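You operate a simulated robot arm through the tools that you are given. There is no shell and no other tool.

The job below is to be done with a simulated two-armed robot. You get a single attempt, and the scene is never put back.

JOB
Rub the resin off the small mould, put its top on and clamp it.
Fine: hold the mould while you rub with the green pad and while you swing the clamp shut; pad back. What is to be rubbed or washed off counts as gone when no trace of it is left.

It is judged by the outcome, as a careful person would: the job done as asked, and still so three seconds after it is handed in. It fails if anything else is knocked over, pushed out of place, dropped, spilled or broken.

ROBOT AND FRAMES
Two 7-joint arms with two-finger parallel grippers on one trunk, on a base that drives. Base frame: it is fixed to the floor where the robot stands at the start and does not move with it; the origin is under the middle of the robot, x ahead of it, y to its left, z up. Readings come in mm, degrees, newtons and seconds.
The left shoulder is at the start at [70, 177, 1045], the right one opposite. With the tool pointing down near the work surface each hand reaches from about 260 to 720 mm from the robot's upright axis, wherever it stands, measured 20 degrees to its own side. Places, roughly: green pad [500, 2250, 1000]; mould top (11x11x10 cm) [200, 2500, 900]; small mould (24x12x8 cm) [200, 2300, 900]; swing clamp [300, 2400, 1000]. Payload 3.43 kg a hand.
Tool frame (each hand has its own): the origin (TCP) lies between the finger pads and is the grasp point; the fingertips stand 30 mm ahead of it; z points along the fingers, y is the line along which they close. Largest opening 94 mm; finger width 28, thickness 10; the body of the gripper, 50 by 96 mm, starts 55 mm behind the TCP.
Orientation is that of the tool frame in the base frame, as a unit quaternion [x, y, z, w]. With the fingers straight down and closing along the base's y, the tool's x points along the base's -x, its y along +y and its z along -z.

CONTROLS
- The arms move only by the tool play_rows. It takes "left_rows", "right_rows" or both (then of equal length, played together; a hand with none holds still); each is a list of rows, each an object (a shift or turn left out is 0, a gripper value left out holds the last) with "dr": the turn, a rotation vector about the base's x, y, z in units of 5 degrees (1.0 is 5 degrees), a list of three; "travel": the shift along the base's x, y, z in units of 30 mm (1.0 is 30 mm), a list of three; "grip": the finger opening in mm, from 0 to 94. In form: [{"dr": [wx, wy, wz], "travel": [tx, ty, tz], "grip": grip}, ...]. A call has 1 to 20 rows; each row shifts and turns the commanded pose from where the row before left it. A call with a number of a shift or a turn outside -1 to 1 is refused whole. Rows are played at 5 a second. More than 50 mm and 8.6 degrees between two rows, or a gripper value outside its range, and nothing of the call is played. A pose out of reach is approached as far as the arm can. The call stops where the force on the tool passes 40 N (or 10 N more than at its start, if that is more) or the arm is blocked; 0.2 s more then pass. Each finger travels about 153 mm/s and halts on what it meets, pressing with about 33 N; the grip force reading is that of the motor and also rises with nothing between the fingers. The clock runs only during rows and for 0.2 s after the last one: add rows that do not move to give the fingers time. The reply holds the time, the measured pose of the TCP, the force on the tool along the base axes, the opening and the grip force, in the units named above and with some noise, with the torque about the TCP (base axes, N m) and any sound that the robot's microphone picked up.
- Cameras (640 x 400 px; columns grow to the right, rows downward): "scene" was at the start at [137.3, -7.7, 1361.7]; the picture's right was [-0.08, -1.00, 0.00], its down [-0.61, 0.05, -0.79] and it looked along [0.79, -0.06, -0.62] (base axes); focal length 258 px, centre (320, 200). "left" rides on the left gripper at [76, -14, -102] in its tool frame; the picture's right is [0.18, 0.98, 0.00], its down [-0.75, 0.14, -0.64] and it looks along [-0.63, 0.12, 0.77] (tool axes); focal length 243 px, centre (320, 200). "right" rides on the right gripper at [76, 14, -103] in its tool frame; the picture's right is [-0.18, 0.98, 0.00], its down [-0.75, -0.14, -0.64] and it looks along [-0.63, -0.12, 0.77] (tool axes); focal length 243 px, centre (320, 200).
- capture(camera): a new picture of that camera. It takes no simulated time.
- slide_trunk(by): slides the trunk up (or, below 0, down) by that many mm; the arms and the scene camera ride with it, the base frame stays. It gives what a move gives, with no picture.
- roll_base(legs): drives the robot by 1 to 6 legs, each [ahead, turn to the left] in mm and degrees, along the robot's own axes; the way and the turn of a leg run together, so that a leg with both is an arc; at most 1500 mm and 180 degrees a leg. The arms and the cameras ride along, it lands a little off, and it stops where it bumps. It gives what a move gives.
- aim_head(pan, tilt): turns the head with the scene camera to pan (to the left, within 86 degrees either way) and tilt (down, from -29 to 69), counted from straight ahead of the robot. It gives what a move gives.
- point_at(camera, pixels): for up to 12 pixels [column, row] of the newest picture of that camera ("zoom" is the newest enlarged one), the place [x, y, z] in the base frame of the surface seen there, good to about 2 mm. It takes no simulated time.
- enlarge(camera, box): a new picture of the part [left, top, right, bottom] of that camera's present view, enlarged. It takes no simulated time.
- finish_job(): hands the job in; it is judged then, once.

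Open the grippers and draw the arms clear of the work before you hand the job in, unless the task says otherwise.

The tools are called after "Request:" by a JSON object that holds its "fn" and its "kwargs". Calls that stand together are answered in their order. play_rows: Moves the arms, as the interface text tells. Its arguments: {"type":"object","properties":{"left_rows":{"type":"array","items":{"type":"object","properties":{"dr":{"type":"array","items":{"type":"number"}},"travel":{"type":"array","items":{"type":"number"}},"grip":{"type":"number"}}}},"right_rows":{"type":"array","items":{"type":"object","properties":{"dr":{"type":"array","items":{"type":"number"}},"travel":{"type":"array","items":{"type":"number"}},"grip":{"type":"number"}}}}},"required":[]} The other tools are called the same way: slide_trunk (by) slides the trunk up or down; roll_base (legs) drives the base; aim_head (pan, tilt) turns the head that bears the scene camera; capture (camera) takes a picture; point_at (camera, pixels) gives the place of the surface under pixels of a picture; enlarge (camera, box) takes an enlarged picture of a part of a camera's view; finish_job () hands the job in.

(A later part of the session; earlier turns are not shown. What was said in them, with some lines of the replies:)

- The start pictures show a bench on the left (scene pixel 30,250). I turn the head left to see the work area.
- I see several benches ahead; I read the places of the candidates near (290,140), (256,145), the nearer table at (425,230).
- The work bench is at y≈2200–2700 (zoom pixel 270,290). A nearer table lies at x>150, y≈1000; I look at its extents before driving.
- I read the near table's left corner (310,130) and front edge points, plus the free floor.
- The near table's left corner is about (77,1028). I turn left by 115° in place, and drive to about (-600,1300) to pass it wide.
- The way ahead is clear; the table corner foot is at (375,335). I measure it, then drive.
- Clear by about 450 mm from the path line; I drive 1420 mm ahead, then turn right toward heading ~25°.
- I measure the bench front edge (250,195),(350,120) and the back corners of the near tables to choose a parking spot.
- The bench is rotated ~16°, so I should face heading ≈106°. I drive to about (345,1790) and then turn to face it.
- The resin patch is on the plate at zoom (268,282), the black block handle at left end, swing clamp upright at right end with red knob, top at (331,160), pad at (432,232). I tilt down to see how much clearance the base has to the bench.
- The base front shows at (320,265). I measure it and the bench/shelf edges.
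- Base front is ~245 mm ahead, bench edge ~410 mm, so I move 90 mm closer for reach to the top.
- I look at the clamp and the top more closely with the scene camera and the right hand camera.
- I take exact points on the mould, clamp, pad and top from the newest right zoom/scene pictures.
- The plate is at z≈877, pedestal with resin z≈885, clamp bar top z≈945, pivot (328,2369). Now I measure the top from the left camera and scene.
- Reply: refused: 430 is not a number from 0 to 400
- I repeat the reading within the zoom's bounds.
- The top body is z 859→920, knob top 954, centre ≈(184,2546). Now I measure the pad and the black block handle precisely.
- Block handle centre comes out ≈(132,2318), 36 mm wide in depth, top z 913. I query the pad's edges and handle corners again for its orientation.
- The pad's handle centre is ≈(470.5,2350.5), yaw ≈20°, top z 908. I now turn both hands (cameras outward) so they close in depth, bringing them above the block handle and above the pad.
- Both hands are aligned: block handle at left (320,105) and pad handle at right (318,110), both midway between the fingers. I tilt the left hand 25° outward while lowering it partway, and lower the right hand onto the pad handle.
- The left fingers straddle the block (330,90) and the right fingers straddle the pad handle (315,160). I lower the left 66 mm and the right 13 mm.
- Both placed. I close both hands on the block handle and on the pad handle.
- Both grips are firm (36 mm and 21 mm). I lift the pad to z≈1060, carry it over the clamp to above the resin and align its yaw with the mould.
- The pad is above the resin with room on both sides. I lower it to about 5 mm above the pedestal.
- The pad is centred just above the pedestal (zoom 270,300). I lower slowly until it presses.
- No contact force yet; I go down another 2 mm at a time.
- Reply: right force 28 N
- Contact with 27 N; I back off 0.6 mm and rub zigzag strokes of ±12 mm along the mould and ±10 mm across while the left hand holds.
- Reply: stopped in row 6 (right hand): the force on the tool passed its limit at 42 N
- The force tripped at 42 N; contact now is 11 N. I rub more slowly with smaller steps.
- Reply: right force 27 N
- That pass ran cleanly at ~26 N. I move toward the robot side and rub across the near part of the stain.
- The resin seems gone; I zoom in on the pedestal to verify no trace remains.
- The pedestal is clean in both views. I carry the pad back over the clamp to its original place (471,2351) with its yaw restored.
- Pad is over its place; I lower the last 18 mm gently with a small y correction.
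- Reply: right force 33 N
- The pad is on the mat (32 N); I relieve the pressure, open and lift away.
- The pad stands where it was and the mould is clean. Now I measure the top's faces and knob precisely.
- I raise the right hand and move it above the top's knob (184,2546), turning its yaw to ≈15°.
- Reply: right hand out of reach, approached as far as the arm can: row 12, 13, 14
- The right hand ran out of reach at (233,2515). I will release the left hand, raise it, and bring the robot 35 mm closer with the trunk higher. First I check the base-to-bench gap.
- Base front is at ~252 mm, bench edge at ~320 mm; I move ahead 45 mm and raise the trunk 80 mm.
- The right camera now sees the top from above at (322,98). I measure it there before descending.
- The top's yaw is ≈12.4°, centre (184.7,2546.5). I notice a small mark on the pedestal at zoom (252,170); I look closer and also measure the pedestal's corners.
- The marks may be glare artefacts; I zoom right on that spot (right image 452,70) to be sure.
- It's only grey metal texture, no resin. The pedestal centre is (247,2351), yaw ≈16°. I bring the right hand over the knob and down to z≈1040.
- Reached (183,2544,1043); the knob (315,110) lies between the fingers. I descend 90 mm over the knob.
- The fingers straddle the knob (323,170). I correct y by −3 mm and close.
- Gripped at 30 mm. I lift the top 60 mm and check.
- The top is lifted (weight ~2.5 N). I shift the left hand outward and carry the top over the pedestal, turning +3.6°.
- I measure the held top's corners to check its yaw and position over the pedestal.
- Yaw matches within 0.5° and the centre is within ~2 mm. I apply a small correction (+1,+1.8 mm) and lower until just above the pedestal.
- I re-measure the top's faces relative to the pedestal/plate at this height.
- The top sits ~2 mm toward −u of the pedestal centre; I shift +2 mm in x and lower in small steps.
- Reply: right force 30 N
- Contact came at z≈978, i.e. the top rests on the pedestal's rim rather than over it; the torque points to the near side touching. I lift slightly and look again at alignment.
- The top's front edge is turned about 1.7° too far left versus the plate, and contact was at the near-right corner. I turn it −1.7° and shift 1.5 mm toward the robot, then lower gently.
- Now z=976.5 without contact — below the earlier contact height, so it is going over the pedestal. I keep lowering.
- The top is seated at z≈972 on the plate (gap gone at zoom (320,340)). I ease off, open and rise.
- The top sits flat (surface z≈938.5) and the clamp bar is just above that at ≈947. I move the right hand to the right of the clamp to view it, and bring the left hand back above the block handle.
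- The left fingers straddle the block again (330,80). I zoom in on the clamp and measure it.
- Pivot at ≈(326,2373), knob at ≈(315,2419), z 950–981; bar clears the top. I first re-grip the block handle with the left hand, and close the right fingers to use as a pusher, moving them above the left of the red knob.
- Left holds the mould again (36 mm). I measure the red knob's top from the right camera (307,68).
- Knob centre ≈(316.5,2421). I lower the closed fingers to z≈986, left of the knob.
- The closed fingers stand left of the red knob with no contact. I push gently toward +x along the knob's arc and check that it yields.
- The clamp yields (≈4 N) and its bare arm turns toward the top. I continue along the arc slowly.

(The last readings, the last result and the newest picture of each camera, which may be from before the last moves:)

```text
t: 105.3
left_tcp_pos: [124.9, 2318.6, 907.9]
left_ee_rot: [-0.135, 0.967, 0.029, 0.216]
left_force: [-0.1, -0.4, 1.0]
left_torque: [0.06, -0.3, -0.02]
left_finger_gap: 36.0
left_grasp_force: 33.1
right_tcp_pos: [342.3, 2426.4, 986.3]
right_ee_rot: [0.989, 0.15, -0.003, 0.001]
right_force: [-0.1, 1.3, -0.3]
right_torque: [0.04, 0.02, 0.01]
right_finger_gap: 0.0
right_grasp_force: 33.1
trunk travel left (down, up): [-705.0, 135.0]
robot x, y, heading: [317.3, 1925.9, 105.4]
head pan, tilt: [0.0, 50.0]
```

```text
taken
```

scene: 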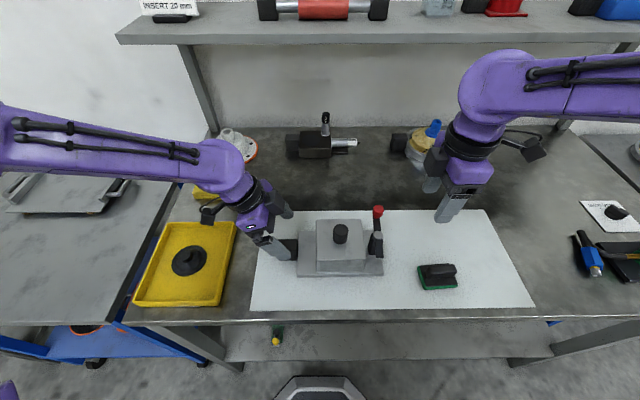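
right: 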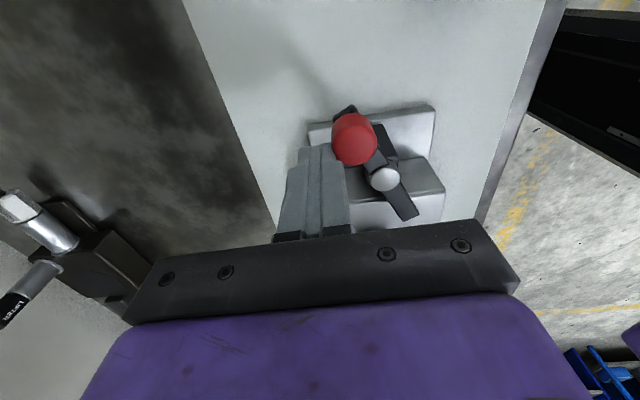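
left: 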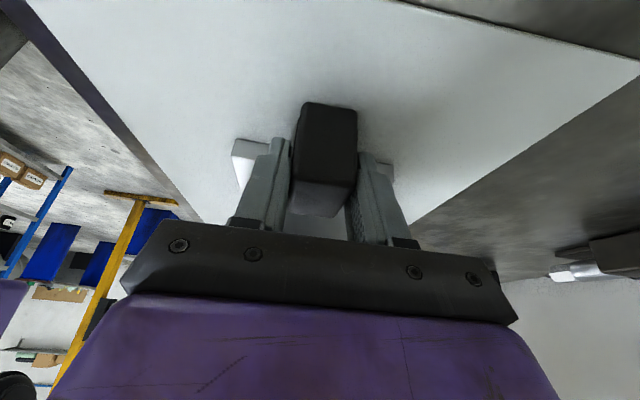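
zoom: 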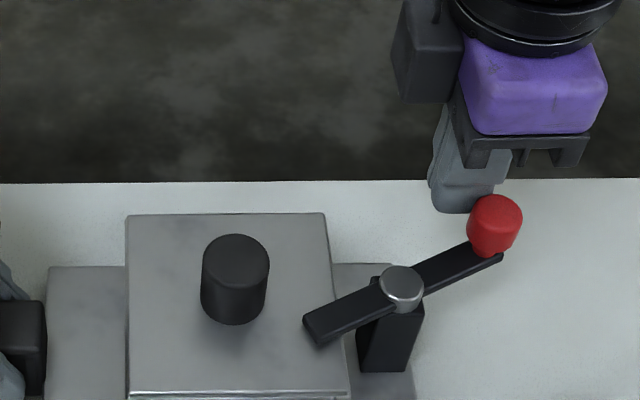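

The bare arm is over the top already. I continue the arc down toward the right.

Request:
{"fn": "play_rows", "kwargs": {"right_rows": [{"travel": [0.15, -0.06, 0]}, {"travel": [0.15, -0.06, 0]}, {"travel": [0.135, -0.082, 0]}, {"travel": [0.135, -0.082, 0]}, {"travel": [0.12, -0.107, 0]}, {"travel": [0.12, -0.107, 0]}, {}]}}

Request:
{"fn": "enlarge", "kwargs": {"camera": "scene", "box": [300, 170, 420, 260]}}

Request:
{"fn": "capture", "kwargs": {"camera": "right"}}

```text
t: 106.9
left_tcp_pos: [125.0, 2318.3, 908.1]
left_ee_rot: [-0.135, 0.967, 0.03, 0.214]
left_force: [2.7, -1.9, -0.9]
left_torque: [0.08, -0.06, -0.51]
left_finger_gap: 35.9
left_grasp_force: 32.8
right_tcp_pos: [367.8, 2410.5, 989.1]
right_ee_rot: [0.989, 0.149, -0.003, 0.001]
right_force: [-2.4, 1.4, -0.4]
right_torque: [0.05, 0.04, -0.05]
right_finger_gap: 0.0
right_grasp_force: 33.2
trunk travel left (down, up): [-705.0, 135.0]
robot x, y, heading: [318.8, 1926.8, 105.5]
head pan, tilt: [0.0, 50.0]
```

```text
4.44 times, centred on (360, 215) of scene
```

zoom: 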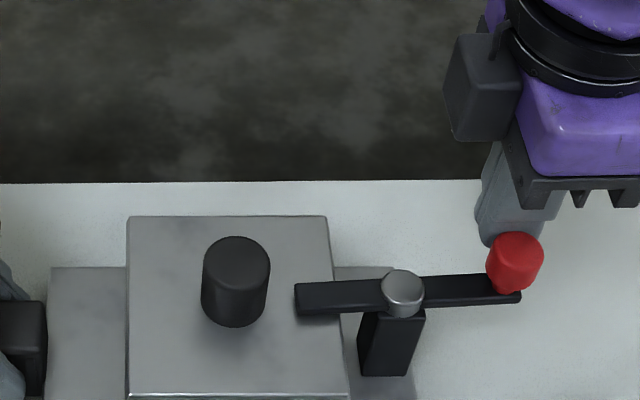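

```text
taken
```

right: 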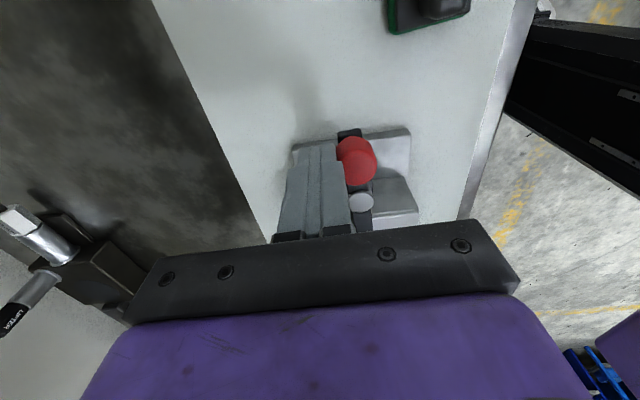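

The bar is nearly in line with the mould. I push on in 3 mm steps until it meets its stop.

Request:
{"fn": "play_rows", "kwargs": {"right_rows": [{"travel": [0.03, -0.1, 0]}, {"travel": [0.03, -0.1, 0]}, {}]}}

Request:
{"fn": "play_rows", "kwargs": {"right_rows": [{"travel": [0.01, -0.1, 0]}, {}]}}

Request:
{"fn": "enlarge", "kwargs": {"camera": "scene", "box": [300, 170, 420, 260]}}

```text
t: 107.7
left_tcp_pos: [124.4, 2317.8, 906.4]
left_ee_rot: [-0.136, 0.967, 0.03, 0.214]
left_force: [-3.3, -4.3, 0.9]
left_torque: [0.13, 0.06, -1.05]
left_finger_gap: 36.1
left_grasp_force: 33.1
right_tcp_pos: [369.3, 2404.6, 988.4]
right_ee_rot: [0.989, 0.15, -0.003, 0.001]
right_force: [2.8, 5.3, -1.5]
right_torque: [0.12, -0.05, 0.03]
right_finger_gap: 0.0
right_grasp_force: 32.9
trunk travel left (down, up): [-705.0, 135.0]
robot x, y, heading: [316.8, 1929.1, 105.5]
head pan, tilt: [0.0, 50.0]
```

```text
t: 108.3
left_tcp_pos: [125.4, 2318.2, 907.5]
left_ee_rot: [-0.135, 0.967, 0.029, 0.214]
left_force: [-1.1, -5.0, -0.2]
left_torque: [0.05, 0.35, -1.08]
left_finger_gap: 36.7
left_grasp_force: 33.5
right_tcp_pos: [368.7, 2402.3, 988.8]
right_ee_rot: [0.989, 0.149, -0.003, 0.001]
right_force: [1.7, 5.8, 0.5]
right_torque: [0.1, -0.02, 0.01]
right_finger_gap: 0.2
right_grasp_force: 32.6
trunk travel left (down, up): [-705.0, 135.0]
robot x, y, heading: [320.4, 1930.2, 105.7]
head pan, tilt: [0.0, 50.0]
```

```text
4.44 times, centred on (360, 215) of scene
```

zoom: 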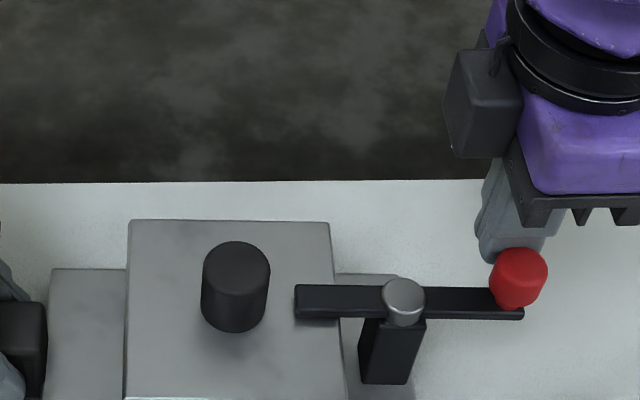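

The bar now lies straight over the top and further pushing begins to drag the mould, so the clamp is at its stop. I back the fingers off and rise to inspect.

Request:
{"fn": "play_rows", "kwargs": {"right_rows": [{"travel": [-0.03, 0.15, 0]}, {"travel": [0, 0.3, 0]}, {"travel": [0, 0.1, 0.6]}, {"travel": [0, 0, 0.9]}, {"travel": [0, 0, 0.9]}, {"travel": [0.6, 0, 0.6]}, {"travel": [0.9, 0, 0]}, {}]}}

Request:
{"fn": "enlarge", "kwargs": {"camera": "scene", "box": [280, 180, 420, 280]}}

Request:
{"fn": "capture", "kwargs": {"camera": "right"}}

Request:
{"fn": "enlarge", "kwargs": {"camera": "right", "box": [240, 80, 440, 220]}}

```text
t: 110.1
left_tcp_pos: [125.7, 2318.1, 907.8]
left_ee_rot: [-0.134, 0.967, 0.029, 0.214]
left_force: [1.8, -0.5, -0.1]
left_torque: [0.25, -0.33, -0.19]
left_finger_gap: 36.0
left_grasp_force: 33.2
right_tcp_pos: [413.2, 2417.9, 1077.3]
right_ee_rot: [0.989, 0.149, -0.002, 0.002]
right_force: [0.2, -0.4, 0.4]
right_torque: [0.0, -0.02, -0.03]
right_finger_gap: 0.0
right_grasp_force: 33.0
trunk travel left (down, up): [-705.0, 135.0]
robot x, y, heading: [319.7, 1927.1, 105.4]
head pan, tilt: [0.0, 50.0]
```

```text
4.00 times, centred on (350, 230) of scene
```

zoom: 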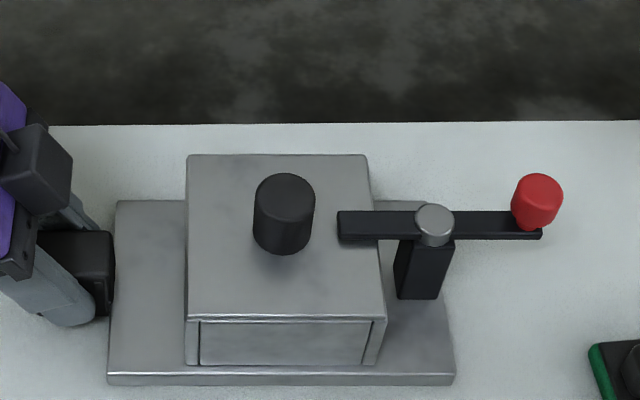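

```text
taken
```

right: 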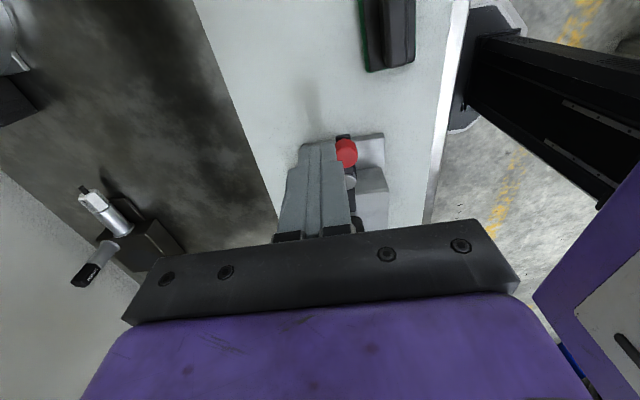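

```text
2.86 times, centred on (340, 150) of right
```

zoom: 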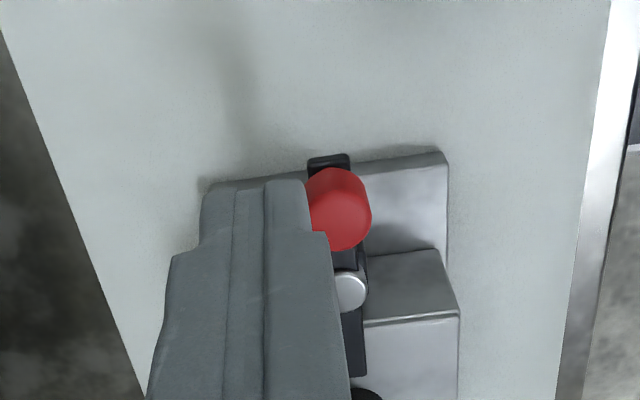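

The bar appears parallel to the plate and over the top's right part. I measure its angle relative to the plate to confirm.

Request:
{"fn": "enlarge", "kwargs": {"camera": "scene", "box": [280, 180, 420, 280]}}

Request:
{"fn": "point_at", "kwargs": {"camera": "zoom", "pixels": [[345, 222], [365, 222], [400, 222], [470, 222], [500, 222], [435, 215], [115, 370], [200, 370], [300, 370], [440, 368], [350, 250], [340, 218]]}}

Request:
{"fn": "point_at", "kwargs": {"camera": "zoom", "pixels": [[225, 345], [260, 345], [300, 345], [350, 345], [200, 300], [300, 300], [370, 300], [200, 170], [350, 170], [535, 185], [520, 200], [550, 200]]}}

```text
4.00 times, centred on (350, 230) of scene
```

zoom: 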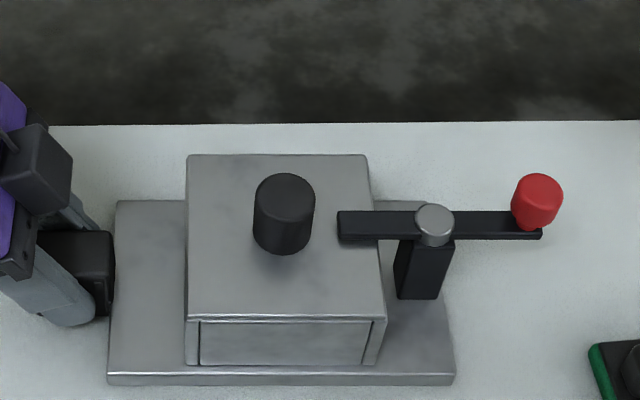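

```text
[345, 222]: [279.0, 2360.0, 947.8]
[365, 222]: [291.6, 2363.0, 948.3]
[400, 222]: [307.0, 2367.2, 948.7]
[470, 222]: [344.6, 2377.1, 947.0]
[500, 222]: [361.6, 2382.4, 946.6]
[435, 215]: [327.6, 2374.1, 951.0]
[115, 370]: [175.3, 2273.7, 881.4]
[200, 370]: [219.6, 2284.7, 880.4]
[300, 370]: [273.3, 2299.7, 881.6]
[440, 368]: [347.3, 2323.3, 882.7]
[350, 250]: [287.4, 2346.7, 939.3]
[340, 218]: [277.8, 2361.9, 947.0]
```

```text
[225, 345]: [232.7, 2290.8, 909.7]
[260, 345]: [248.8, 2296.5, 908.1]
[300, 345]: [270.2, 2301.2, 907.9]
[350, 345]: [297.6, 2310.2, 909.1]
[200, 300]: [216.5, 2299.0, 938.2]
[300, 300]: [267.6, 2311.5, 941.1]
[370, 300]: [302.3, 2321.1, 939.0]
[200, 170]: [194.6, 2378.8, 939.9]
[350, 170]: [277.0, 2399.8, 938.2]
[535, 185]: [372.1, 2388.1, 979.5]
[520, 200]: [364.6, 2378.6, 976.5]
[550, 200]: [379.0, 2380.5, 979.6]
```

Bar angle 15.2° vs plate 16.1°: parallel. To be sure it is at its stop, I give one more gentle nudge on the knob with the left still holding.

Request:
{"fn": "play_rows", "kwargs": {"right_rows": [{"travel": [-0.7, 0, 0]}, {"travel": [-0.74, -0.1, 0]}, {"travel": [0, 0, -0.9]}, {"travel": [0, 0, -0.9]}, {"travel": [0, 0, -0.8]}, {"travel": [0, 0, -0.37]}, {}, {"travel": [0.0, -0.15, 0]}, {"travel": [0.02, -0.1, 0]}, {}]}}

Request:
{"fn": "play_rows", "kwargs": {"right_rows": [{"travel": [0.02, -0.1, 0]}, {"travel": [0.01, -0.1, 0]}, {}]}}

Request:
{"fn": "enlarge", "kwargs": {"camera": "scene", "box": [280, 180, 420, 280]}}

```text
t: 112.3
left_tcp_pos: [125.4, 2319.6, 907.6]
left_ee_rot: [-0.136, 0.967, 0.03, 0.214]
left_force: [-0.8, -2.4, 0.3]
left_torque: [0.16, -0.24, -0.63]
left_finger_gap: 35.9
left_grasp_force: 33.3
right_tcp_pos: [371.0, 2406.9, 988.3]
right_ee_rot: [0.989, 0.15, -0.002, 0.0]
right_force: [-0.4, 4.3, -1.9]
right_torque: [0.09, 0.02, -0.01]
right_finger_gap: 0.0
right_grasp_force: 33.5
trunk travel left (down, up): [-705.0, 135.0]
robot x, y, heading: [316.0, 1930.7, 105.4]
head pan, tilt: [0.0, 50.0]
```

```text
t: 113.1
left_tcp_pos: [124.6, 2319.8, 907.6]
left_ee_rot: [-0.134, 0.967, 0.029, 0.214]
left_force: [-0.9, -6.1, -1.3]
left_torque: [0.03, 0.39, -1.18]
left_finger_gap: 36.7
left_grasp_force: 32.8
right_tcp_pos: [371.2, 2401.2, 988.6]
right_ee_rot: [0.989, 0.149, -0.003, 0.0]
right_force: [1.5, 6.2, 1.7]
right_torque: [0.13, -0.05, 0.03]
right_finger_gap: 0.0
right_grasp_force: 32.7
trunk travel left (down, up): [-705.0, 135.0]
robot x, y, heading: [319.4, 1929.9, 105.7]
head pan, tilt: [0.0, 50.0]
```

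```text
4.00 times, centred on (350, 230) of scene
```

zoom: 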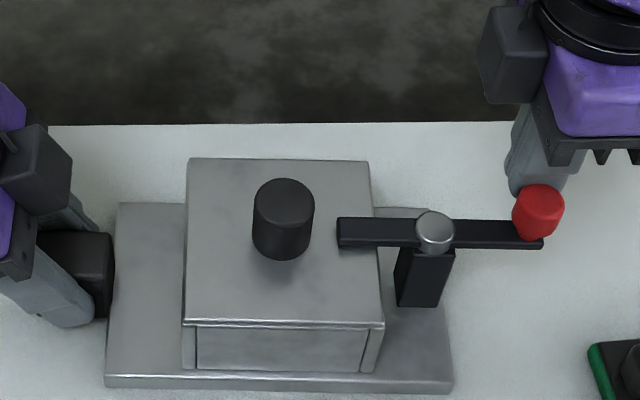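

The whole mould turns with the knob, confirming the clamp is at its stop. I back off, raise the right hand and then release the block with the left.

Request:
{"fn": "play_rows", "kwargs": {"right_rows": [{"travel": [-0.03, 0.2, 0]}, {"travel": [0, 0.3, 0]}, {"travel": [0, 0.1, 0.6]}, {"travel": [0, 0, 0.9]}, {"travel": [0, 0, 0.9]}, {"travel": [0.6, 0, 0.9]}, {"travel": [0.9, 0, 0]}, {"travel": [0.9, -0.2, 0]}, {"travel": [0.9, -0.4, 0]}, {}]}}

Request:
{"fn": "play_rows", "kwargs": {"left_rows": [{"grip": 50}, {"grip": 90}, {}, {"travel": [0, 0, 0.5]}, {"travel": [0, 0, 0.9]}, {"travel": [0, 0, 0.9]}, {"travel": [0, 0, 0.9]}, {"travel": [-0.8, 0, 0.9]}, {"travel": [-0.8, -0.4, 0.5]}, {"travel": [-0.8, -0.4, 0]}, {}], "right_rows": [{"grip": 60}, {}, {}, {}, {}, {}, {}, {}, {}, {}, {}]}}

Request:
{"fn": "capture", "kwargs": {"camera": "scene"}}

Request:
{"fn": "enlarge", "kwargs": {"camera": "scene", "box": [250, 180, 480, 310]}}

```text
t: 115.3
left_tcp_pos: [125.6, 2318.4, 908.8]
left_ee_rot: [-0.135, 0.967, 0.03, 0.215]
left_force: [0.8, 0.2, 0.0]
left_torque: [-0.04, 0.54, -0.03]
left_finger_gap: 36.2
left_grasp_force: 33.0
right_tcp_pos: [468.8, 2401.6, 1088.2]
right_ee_rot: [0.989, 0.15, -0.002, 0.001]
right_force: [-0.4, -0.5, -0.5]
right_torque: [0.01, 0.01, -0.01]
right_finger_gap: 0.1
right_grasp_force: 33.1
trunk travel left (down, up): [-705.0, 135.0]
robot x, y, heading: [318.4, 1930.5, 105.3]
head pan, tilt: [0.0, 50.0]
```

```text
t: 117.7
left_tcp_pos: [55.1, 2294.4, 1047.5]
left_ee_rot: [-0.135, 0.967, 0.029, 0.214]
left_force: [0.3, -0.4, -0.1]
left_torque: [-0.01, -0.03, 0.05]
left_finger_gap: 89.9
left_grasp_force: 0.0
right_tcp_pos: [469.8, 2402.3, 1087.9]
right_ee_rot: [0.989, 0.15, -0.002, 0.002]
right_force: [-0.3, -0.2, 0.5]
right_torque: [-0.01, 0.02, -0.03]
right_finger_gap: 59.9
right_grasp_force: 0.1
trunk travel left (down, up): [-705.0, 135.0]
robot x, y, heading: [320.6, 1928.6, 105.6]
head pan, tilt: [0.0, 50.0]
```

```text
taken
```

scene: 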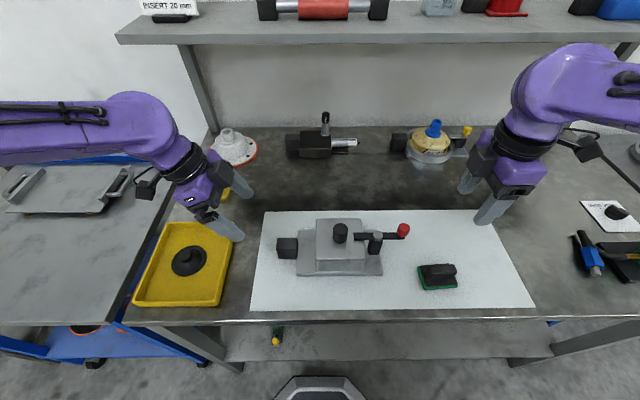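

```text
2.78 times, centred on (365, 245) of scene
```

zoom: 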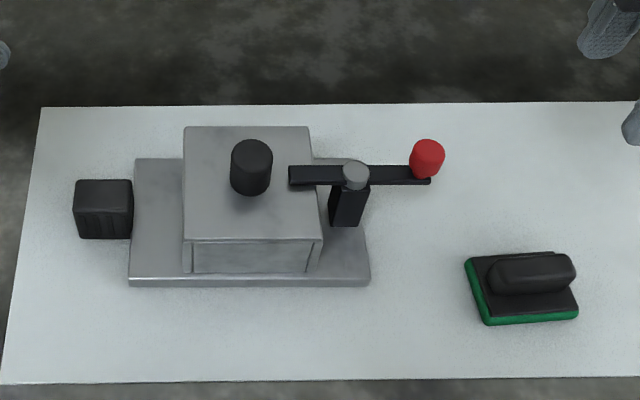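

The top is on, the clamp is swung shut over it, the pad is back on its place, the mould is clean and both hands are open and clear. I hand the job in.

Request:
{"fn": "finish_job", "kwargs": {}}

```text
The job is handed in.
```

I rubbed the resin off the small mould, put its top on and clamped it, then handed the job in.

- **Resin:** close-up pictures of the cleaned mould from the scene and right-hand cameras show no trace left. The left hand held the mould by its black block the whole time I rubbed with the green pad.
- **Pad:** it is back on the mat within a few millimetres of where it was, turned the same way.
- **Top:** on the first try it touched the rim of the raised square. I lifted it, turned it slightly and lowered it again, and it now sits flat on the plate over the square.
- **Clamp:** the left hand held the mould while I swung the clamp. Its bare arm now lies over the top. When I nudged it again, the whole mould moved with it, so the clamp is at its stop.

The mould turned slightly while I pushed the clamp against its stop. It was back in line when I measured it after the first push; after the last nudge I checked only by picture, and it looked in place. I saw nothing else knocked or moved. Both hands are open and clear of the work.
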